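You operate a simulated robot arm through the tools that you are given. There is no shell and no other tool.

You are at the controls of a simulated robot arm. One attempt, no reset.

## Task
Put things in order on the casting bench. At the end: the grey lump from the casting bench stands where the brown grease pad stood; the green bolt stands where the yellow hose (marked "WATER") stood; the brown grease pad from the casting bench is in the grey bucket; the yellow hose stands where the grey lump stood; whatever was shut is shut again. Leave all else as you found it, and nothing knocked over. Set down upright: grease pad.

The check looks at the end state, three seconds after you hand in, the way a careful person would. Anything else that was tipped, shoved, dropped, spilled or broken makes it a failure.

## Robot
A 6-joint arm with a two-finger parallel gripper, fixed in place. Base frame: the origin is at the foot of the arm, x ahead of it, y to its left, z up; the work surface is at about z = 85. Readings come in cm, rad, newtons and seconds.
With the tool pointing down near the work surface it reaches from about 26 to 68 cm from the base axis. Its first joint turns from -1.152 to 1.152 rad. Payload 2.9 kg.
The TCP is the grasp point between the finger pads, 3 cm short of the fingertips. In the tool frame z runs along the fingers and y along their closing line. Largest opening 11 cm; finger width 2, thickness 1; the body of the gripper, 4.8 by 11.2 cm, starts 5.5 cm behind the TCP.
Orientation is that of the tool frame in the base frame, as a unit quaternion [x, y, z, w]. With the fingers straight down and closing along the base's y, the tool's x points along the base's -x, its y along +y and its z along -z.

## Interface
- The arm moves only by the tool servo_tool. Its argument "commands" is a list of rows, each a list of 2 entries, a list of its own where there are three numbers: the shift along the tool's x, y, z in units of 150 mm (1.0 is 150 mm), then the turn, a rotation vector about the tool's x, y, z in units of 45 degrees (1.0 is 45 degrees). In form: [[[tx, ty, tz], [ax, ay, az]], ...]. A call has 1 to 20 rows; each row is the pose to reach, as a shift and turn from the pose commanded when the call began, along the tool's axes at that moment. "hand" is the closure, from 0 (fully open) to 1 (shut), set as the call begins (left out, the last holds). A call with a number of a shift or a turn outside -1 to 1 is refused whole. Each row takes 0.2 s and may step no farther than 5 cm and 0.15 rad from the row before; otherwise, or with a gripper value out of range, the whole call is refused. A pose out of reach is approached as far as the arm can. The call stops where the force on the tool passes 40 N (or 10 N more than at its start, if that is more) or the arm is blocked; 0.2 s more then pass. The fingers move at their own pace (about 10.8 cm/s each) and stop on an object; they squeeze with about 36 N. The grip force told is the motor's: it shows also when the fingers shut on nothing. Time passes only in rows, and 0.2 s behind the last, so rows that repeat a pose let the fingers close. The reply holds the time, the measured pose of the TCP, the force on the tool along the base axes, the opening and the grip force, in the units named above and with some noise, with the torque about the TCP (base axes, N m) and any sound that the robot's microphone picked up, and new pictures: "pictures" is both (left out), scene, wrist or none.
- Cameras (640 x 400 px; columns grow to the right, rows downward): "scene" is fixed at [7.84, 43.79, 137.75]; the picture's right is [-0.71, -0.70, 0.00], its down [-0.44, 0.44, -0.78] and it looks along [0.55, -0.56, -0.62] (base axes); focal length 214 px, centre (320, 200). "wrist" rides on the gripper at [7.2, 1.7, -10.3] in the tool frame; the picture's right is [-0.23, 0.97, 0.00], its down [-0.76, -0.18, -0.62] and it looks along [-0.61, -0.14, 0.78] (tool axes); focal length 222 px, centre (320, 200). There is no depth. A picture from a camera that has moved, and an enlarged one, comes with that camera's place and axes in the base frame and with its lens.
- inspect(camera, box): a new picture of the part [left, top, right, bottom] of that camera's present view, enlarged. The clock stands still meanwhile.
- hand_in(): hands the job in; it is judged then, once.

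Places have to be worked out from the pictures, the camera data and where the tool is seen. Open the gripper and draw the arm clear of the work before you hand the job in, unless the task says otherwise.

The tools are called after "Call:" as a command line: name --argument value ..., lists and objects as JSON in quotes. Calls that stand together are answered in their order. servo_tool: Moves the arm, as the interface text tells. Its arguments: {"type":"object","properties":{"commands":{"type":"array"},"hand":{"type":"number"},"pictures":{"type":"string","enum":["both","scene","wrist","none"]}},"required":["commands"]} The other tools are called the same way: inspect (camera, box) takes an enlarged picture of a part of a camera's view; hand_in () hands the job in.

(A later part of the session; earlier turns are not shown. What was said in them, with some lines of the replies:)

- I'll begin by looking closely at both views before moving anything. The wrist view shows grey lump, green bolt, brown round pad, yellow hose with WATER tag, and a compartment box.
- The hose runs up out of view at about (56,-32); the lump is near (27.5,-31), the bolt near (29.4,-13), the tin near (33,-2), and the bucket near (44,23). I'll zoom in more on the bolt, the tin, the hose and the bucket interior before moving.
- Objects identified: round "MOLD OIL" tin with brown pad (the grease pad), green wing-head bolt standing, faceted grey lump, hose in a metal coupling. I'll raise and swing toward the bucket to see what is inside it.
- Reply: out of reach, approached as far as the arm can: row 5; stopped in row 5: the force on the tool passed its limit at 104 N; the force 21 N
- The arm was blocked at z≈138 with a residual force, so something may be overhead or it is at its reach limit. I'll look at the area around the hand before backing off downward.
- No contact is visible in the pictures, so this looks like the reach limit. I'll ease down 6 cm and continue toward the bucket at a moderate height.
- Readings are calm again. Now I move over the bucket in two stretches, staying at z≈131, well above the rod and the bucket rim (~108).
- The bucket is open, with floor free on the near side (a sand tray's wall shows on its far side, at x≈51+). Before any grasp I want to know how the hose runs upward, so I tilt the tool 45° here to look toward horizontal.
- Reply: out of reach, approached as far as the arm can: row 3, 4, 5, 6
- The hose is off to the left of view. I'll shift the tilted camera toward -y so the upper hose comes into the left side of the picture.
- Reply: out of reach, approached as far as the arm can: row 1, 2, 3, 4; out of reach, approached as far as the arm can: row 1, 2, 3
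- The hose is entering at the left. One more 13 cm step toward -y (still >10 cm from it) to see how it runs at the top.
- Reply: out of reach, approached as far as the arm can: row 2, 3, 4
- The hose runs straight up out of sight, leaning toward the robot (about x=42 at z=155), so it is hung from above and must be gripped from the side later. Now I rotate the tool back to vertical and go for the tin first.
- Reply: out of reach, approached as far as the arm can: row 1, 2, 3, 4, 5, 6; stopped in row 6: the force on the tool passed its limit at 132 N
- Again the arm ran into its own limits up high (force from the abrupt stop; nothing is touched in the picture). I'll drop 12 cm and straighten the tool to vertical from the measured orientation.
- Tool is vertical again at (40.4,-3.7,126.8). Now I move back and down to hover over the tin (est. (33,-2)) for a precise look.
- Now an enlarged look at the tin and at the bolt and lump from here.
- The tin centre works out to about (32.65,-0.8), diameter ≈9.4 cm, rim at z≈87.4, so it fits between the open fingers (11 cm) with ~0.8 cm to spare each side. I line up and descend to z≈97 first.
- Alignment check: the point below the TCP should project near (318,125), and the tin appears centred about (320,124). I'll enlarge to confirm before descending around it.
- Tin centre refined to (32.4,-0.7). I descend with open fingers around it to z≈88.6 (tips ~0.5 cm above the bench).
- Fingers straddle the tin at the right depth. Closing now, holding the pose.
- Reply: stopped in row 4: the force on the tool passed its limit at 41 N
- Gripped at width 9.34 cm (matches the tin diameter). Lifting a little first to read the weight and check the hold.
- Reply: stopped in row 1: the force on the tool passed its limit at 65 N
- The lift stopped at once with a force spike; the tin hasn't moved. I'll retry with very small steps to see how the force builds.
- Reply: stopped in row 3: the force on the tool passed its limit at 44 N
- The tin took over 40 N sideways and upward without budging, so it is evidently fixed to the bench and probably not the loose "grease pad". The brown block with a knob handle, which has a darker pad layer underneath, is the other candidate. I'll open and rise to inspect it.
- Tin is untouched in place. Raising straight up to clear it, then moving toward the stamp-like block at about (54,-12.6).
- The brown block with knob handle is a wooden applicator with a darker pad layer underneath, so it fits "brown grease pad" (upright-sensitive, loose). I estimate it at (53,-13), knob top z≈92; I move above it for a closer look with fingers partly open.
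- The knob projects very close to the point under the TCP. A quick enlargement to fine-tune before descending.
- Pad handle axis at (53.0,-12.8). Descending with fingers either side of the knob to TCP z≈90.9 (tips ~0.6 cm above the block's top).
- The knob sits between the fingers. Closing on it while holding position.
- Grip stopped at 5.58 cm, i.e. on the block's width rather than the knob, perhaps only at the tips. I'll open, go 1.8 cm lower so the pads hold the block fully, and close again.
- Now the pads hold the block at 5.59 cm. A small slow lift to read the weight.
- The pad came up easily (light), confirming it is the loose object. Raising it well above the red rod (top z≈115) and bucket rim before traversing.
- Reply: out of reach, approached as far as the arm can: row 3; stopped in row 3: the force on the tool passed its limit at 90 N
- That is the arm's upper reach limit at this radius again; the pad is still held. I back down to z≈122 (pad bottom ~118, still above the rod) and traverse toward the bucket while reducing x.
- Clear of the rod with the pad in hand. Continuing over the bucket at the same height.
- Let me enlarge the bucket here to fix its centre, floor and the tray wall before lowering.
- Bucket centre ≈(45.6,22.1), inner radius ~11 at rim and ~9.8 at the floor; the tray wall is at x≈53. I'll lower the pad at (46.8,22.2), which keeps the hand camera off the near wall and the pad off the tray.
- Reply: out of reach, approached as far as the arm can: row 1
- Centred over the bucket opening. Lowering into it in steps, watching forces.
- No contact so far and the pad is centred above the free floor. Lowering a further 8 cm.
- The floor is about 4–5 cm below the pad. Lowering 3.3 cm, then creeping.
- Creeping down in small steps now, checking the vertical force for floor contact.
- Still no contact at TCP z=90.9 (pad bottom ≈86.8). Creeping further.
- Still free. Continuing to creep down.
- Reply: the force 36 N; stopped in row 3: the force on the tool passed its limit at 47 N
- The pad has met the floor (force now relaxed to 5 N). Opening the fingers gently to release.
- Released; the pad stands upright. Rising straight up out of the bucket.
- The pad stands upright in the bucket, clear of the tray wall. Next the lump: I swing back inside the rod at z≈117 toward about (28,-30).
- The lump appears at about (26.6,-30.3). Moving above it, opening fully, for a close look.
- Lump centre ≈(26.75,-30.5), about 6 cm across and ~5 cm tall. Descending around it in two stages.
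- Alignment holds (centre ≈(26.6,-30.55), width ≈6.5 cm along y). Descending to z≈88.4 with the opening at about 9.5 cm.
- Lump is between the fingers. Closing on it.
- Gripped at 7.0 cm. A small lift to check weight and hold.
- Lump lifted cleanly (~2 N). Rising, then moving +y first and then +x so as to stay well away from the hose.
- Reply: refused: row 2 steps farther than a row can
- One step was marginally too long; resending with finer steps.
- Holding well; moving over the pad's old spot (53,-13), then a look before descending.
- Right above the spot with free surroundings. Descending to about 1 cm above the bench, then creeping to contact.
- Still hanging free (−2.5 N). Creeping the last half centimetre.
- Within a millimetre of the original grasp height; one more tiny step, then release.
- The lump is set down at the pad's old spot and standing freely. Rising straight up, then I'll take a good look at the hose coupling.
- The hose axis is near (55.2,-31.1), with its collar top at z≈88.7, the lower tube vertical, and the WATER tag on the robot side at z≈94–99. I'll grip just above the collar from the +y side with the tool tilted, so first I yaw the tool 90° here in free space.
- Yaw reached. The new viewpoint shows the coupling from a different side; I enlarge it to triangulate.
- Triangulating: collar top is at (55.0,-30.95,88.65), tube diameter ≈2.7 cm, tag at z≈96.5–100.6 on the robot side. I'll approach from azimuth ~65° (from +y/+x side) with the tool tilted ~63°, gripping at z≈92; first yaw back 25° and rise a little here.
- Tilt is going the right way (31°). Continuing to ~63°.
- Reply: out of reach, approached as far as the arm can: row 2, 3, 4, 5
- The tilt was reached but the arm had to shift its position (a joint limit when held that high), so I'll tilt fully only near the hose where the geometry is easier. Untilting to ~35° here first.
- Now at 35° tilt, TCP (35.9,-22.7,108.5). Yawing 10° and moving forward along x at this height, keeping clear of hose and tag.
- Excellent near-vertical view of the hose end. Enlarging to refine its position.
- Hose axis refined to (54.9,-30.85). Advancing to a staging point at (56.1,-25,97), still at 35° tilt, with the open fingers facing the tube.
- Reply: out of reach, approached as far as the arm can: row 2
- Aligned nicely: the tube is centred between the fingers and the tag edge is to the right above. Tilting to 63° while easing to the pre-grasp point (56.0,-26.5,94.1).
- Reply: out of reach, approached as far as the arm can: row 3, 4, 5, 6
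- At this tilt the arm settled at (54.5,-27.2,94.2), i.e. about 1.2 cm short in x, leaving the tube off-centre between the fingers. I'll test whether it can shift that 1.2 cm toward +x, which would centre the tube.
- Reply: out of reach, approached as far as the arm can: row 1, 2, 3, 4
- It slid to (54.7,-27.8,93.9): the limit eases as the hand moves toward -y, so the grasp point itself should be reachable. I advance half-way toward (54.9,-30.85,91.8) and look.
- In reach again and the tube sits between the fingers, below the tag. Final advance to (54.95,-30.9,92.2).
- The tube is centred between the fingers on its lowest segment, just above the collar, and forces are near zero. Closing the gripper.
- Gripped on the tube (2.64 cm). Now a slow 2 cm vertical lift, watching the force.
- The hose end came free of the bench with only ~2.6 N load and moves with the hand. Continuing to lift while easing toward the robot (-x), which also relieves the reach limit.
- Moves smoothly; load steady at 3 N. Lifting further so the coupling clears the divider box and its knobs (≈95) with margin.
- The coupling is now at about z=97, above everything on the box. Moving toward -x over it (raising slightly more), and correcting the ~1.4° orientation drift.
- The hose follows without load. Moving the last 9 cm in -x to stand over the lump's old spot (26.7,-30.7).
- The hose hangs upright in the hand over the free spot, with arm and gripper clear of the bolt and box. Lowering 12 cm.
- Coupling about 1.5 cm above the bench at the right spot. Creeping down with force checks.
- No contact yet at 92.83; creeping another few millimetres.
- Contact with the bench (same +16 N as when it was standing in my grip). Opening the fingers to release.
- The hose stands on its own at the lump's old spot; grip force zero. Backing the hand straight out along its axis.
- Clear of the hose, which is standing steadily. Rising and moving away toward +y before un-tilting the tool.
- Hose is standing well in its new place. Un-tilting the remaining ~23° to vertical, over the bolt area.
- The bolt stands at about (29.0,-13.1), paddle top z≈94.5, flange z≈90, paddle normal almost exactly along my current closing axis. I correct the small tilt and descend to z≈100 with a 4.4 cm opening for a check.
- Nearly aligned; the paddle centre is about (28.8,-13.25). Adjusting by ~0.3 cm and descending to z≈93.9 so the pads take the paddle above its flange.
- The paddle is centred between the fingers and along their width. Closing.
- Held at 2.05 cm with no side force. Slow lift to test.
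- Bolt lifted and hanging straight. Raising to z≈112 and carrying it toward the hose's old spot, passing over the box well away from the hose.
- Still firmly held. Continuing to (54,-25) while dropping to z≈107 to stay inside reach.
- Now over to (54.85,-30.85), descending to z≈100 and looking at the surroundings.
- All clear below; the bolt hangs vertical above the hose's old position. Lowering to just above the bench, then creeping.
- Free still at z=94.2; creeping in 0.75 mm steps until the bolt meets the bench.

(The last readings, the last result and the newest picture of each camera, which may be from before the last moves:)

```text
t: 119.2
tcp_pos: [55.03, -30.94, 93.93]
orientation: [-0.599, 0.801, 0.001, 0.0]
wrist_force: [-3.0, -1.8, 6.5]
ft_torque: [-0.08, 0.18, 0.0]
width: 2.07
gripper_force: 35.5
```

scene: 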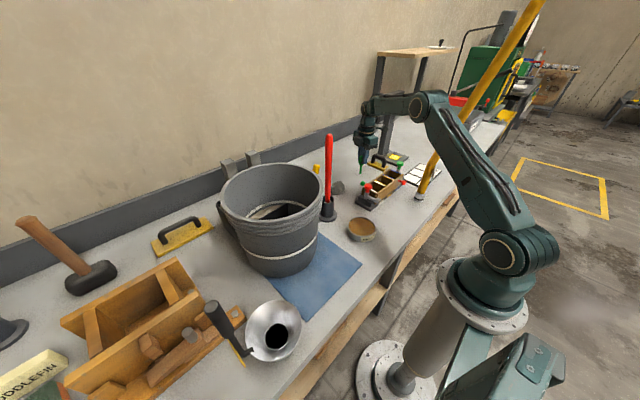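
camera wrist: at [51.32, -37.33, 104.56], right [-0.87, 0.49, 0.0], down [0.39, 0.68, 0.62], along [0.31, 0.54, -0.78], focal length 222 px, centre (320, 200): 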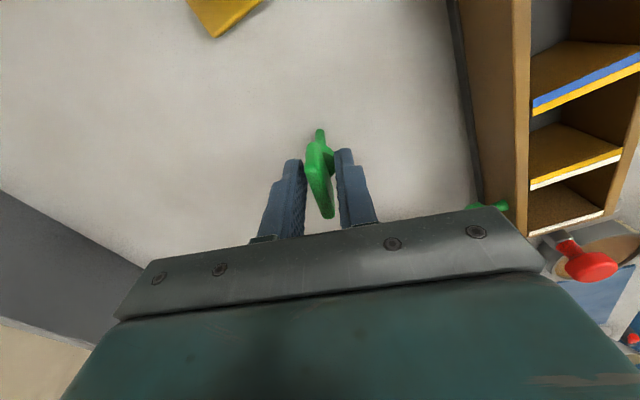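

Light contact (6.5 N). Opening the fingers to release the bolt.

Call:
servo_tool --commands '[[[0, 0, 0], [0, 0, 0]], [[0, 0, 0], [0, 0, 0]], [[0, 0, 0], [0, 0, 0]], [[0, 0, 0], [0, 0, 0]]]' --hand 0.6 --pictures "both"

Call:
inspect --camera "wrist" --box '[220, 80, 420, 240]'

Call:
inspect --camera "scene" --box '[320, 110, 430, 200]'

```text
t: 120.2
tcp_pos: [54.94, -30.92, 93.73]
orientation: [-0.599, 0.801, 0.001, 0.0]
wrist_force: [-0.4, 1.0, -0.3]
ft_torque: [-0.01, 0.01, 0.01]
width: 4.4
gripper_force: 0.0
camera wrist: at [51.25, -37.29, 104.19], right [-0.87, 0.49, 0.0], down [0.39, 0.68, 0.62], along [0.31, 0.54, -0.78], focal length 222 px, centre (320, 200)
```

scene: 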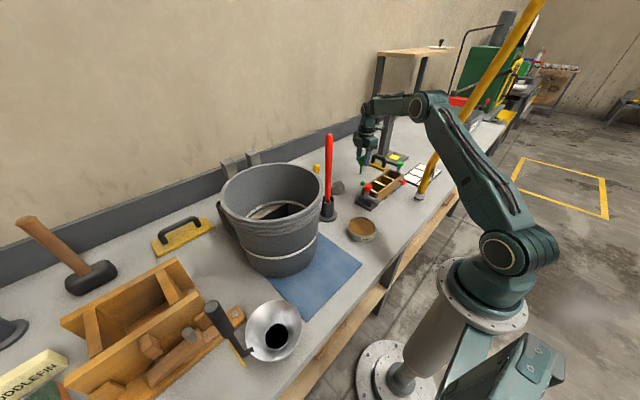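
wrist: 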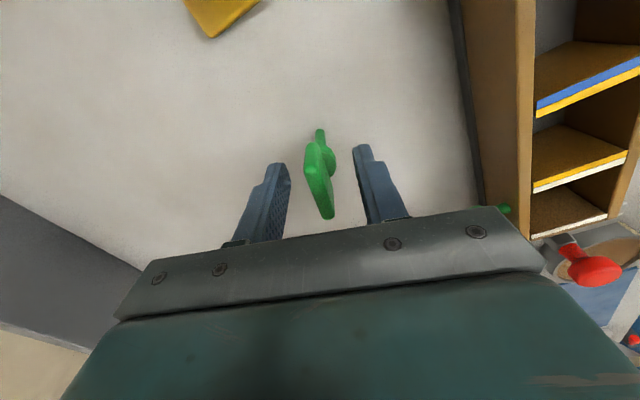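

```text
2.50 times, centred on (320, 160) of wrist
camera zoom: at [51.25, -37.29, 104.19], right [-0.87, 0.49, 0.0], down [0.39, 0.68, 0.62], along [0.31, 0.54, -0.78], focal length 555 px, centre (320, 300)
```

zoom: 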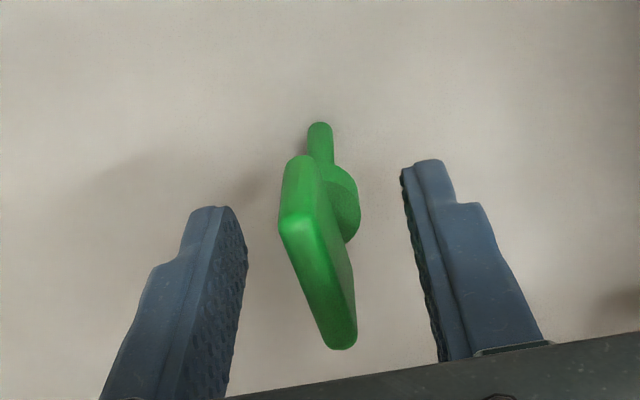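

```text
4.44 times, centred on (375, 155) of scene
camera zoom: at [7.84, 43.79, 137.75], right [-0.71, -0.7, 0.0], down [-0.44, 0.44, -0.78], along [0.55, -0.56, -0.62], focal length 953 px, centre (76, 400)
```

zoom: 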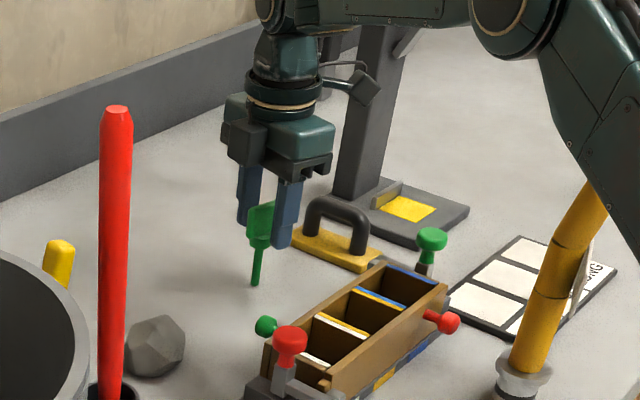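

The bolt stands upright at the hose's former place. Rising straight up off it.

Call:
servo_tool --commands '[[[0, 0, -0.08], [0, 0, 0]], [[0, 0, -0.25], [0, 0, 0]], [[0, 0, -0.45], [0, 0, 0]], [[0, 0, -0.65], [0, 0, 0]], [[0, 0, -0.75], [0, 0, 0]], [[0, 0, -0.75], [0, 0, 0]]]' --pictures "both"

```text
t: 121.6
tcp_pos: [54.99, -30.89, 105.05]
orientation: [-0.598, 0.801, 0.001, -0.001]
wrist_force: [1.6, 0.7, 0.2]
ft_torque: [-0.03, -0.01, 0.01]
width: 4.39
gripper_force: 0.0
camera wrist: at [51.27, -37.27, 115.52], right [-0.87, 0.49, 0.0], down [0.39, 0.68, 0.62], along [0.31, 0.54, -0.78], focal length 222 px, centre (320, 200)
```

scene: 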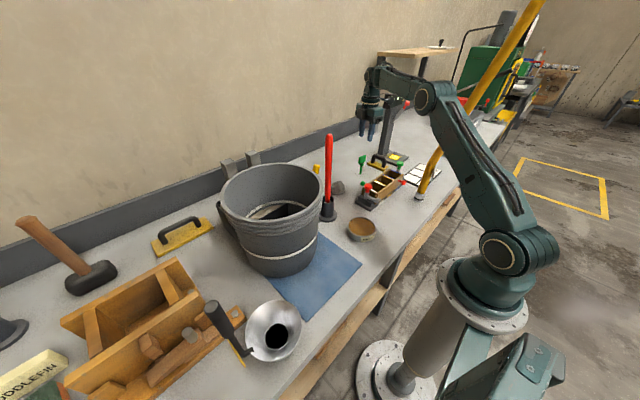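
wrist: 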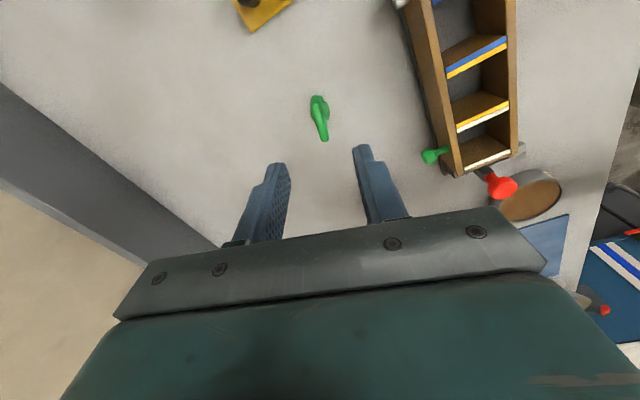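

Bolt stays upright. Retreating toward the middle of the robot's area, away from the hose, rising gradually.

Call:
servo_tool --commands '[[[-0.145, 0.216, -0.067], [0, 0, 0]], [[-0.29, 0.432, -0.133], [0, 0, 0]], [[-0.435, 0.648, -0.2], [0, 0, 0]], [[-0.58, 0.864, -0.267], [0, 0, 0]], [[-0.58, 0.864, -0.267], [0, 0, 0]]]' --pictures "none"

Call:
servo_tool --commands '[[[-0.118, 0.19, -0.13], [0, 0, 0]], [[-0.236, 0.38, -0.265], [0, 0, 0]], [[-0.354, 0.57, -0.4], [0, 0, 0]], [[-0.472, 0.763, -0.53], [0, 0, 0]], [[-0.472, 0.763, -0.53], [0, 0, 0]]]' --pictures "both"

```text
t: 122.8
tcp_pos: [44.91, -18.72, 108.92]
orientation: [-0.6, 0.8, 0.001, -0.001]
wrist_force: [0.3, -1.3, 0.0]
ft_torque: [-0.02, 0.04, 0.03]
width: 4.41
gripper_force: 0.0
```

```text
t: 124.0
tcp_pos: [35.96, -8.79, 116.88]
orientation: [-0.599, 0.801, 0.001, -0.001]
wrist_force: [0.1, -0.6, 0.3]
ft_torque: [-0.04, -0.03, -0.03]
width: 4.41
gripper_force: 0.0
camera wrist: at [32.27, -15.16, 127.31], right [-0.87, 0.49, 0.0], down [0.39, 0.68, 0.62], along [0.31, 0.54, -0.78], focal length 222 px, centre (320, 200)
```

scene: 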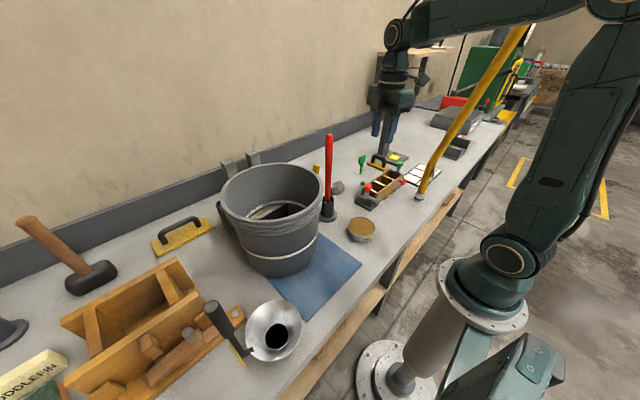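
wrist: 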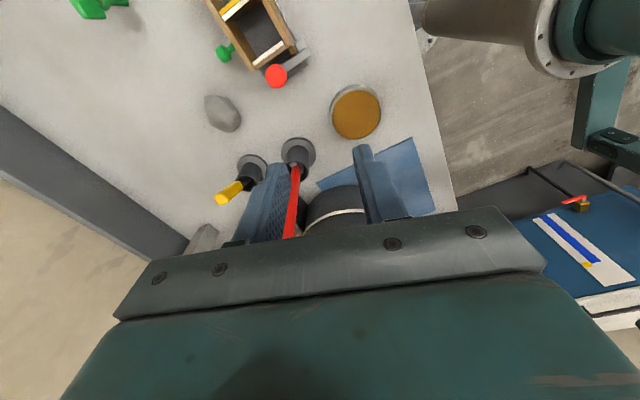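

Now a check of the overall scene from here: enlarging the relevant parts of the scene camera view.

Call:
inspect --camera "scene" --box '[320, 120, 480, 250]'

Call:
inspect --camera "scene" --box '[200, 130, 350, 300]'

Call:
inspect --camera "scene" --box '[400, 0, 560, 210]'

```text
3.08 times, centred on (400, 185) of scene
camera zoom: at [7.84, 43.79, 137.75], right [-0.71, -0.7, 0.0], down [-0.44, 0.44, -0.78], along [0.55, -0.56, -0.62], focal length 660 px, centre (74, 246)
```

zoom: 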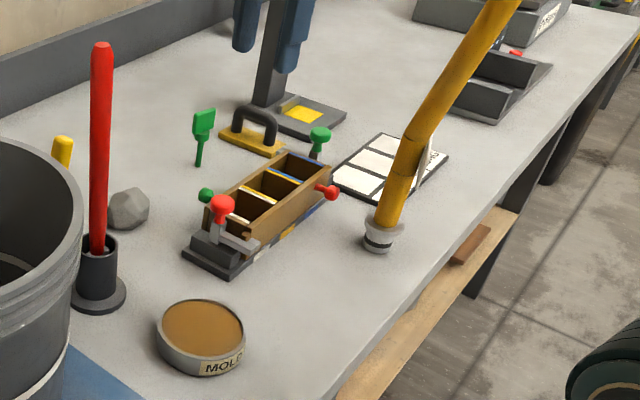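

```text
2.35 times, centred on (275, 215) of scene
camera zoom: at [7.84, 43.79, 137.75], right [-0.71, -0.7, 0.0], down [-0.44, 0.44, -0.78], along [0.55, -0.56, -0.62], focal length 505 px, centre (426, 165)
```

zoom: 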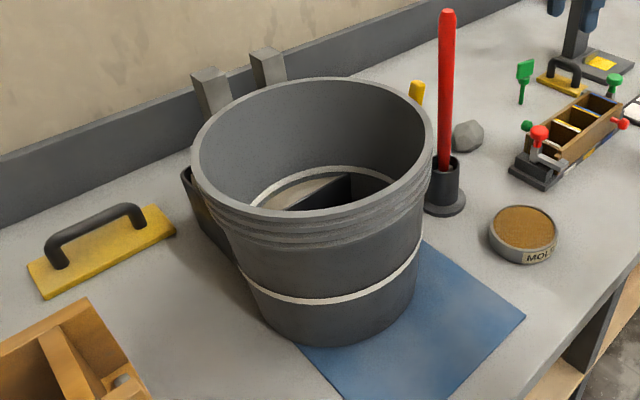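

```text
1.90 times, centred on (480, 105) of scene
camera zoom: at [7.84, 43.79, 137.75], right [-0.71, -0.7, 0.0], down [-0.44, 0.44, -0.78], along [0.55, -0.56, -0.62], focal length 408 px, centre (15, 381)
```

zoom: 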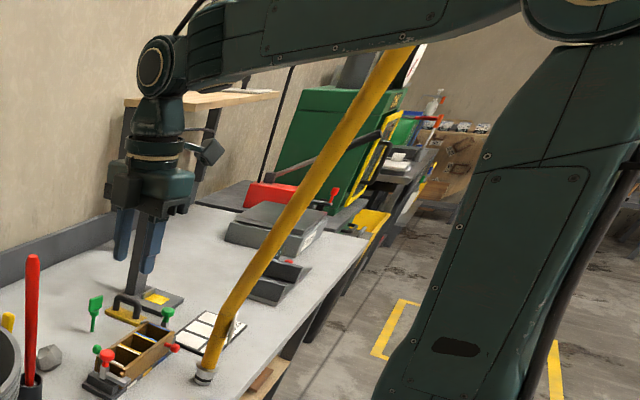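

Everything is standing where it should: bolt at the hose's old spot, lump at the pad's, hose at the lump's, tin and box undisturbed. Drawing the arm back over free space and opening the gripper fully.

Call:
servo_tool --commands '[[[-0.16, 0.1, -0.065], [0, 0, 0]], [[-0.32, 0.2, -0.13], [0, 0, 0]], [[-0.48, 0.3, -0.2], [0, 0, 0]], [[-0.648, 0.397, -0.267], [0, 0, 0]], [[-0.648, 0.397, -0.267], [0, 0, 0]]]' --hand 0 --pictures "both"

Call:
inspect --camera "scene" --box '[320, 120, 480, 250]'

```text
t: 125.2
tcp_pos: [33.08, 2.31, 120.91]
orientation: [-0.598, 0.801, 0.001, -0.001]
wrist_force: [0.5, 0.1, 0.3]
ft_torque: [0.02, -0.01, -0.01]
width: 10.98
gripper_force: 0.1
camera wrist: at [29.42, -4.08, 131.29], right [-0.87, 0.49, 0.0], down [0.39, 0.68, 0.62], along [0.31, 0.54, -0.78], focal length 222 px, centre (320, 200)
```

scene: 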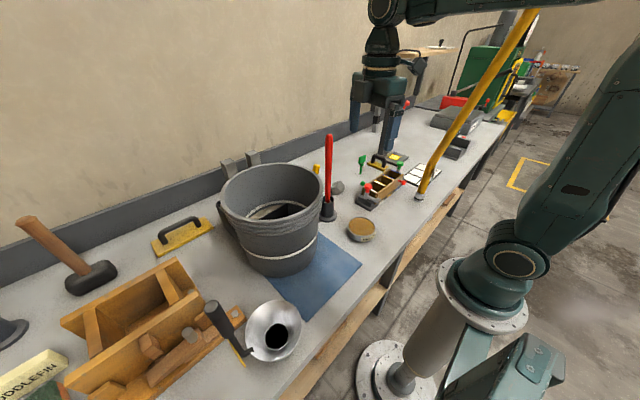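
wrist: 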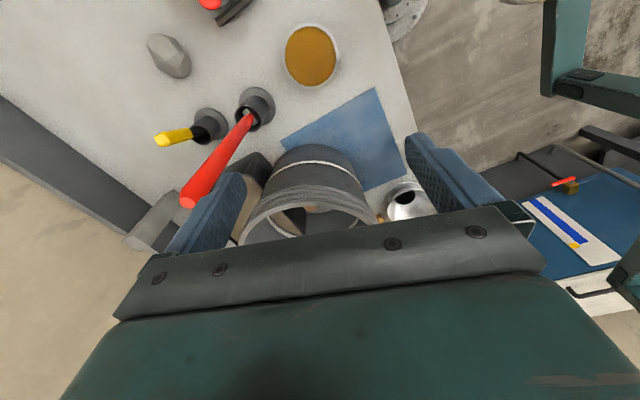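

```text
3.08 times, centred on (400, 185) of scene
camera zoom: at [7.84, 43.79, 137.75], right [-0.71, -0.7, 0.0], down [-0.44, 0.44, -0.78], along [0.55, -0.56, -0.62], focal length 660 px, centre (74, 246)
```

zoom: 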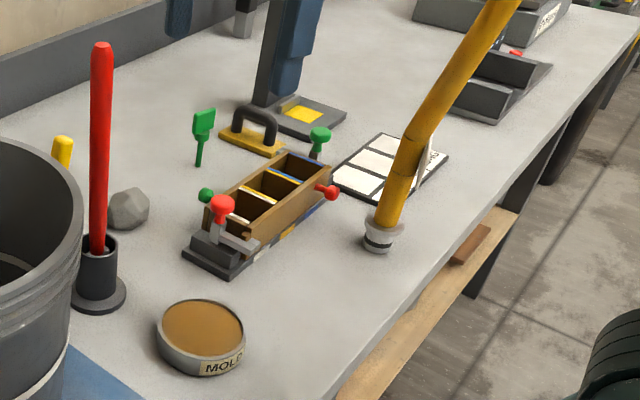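

Final view confirms all items standing upright and undisturbed, the pad upright in the bucket (seen earlier from above), gripper open and arm clear. Handing in.

Call:
hand_in

```text
The job is handed in.
```

The bench is rearranged as asked and the job is handed in. I don't know the result of the check.

- **Grease pad:** it is in the grey bucket, standing upright on the floor beside the sand tray wall. I took the brown wooden block with the knob handle to be the grease pad. The round "MOLD OIL" tin also has a brown top, but it did not move under more than 40 N, so I treated it as fixed to the bench.
- **Grey lump:** it stands where the pad stood, at about (53, -13).
- **Yellow hose:** it stands where the lump stood, at about (26.7, -30.8), upright on its coupling.
- **Green bolt:** it stands upright where the hose stood, at about (55, -31).

I gripped the tin and tried to lift it before changing my mind; it stayed in place. The arm ran into its upper reach limit a few times, but the pictures showed nothing touched or knocked over. I opened nothing, so nothing needed shutting. The gripper is open and the arm is drawn back.
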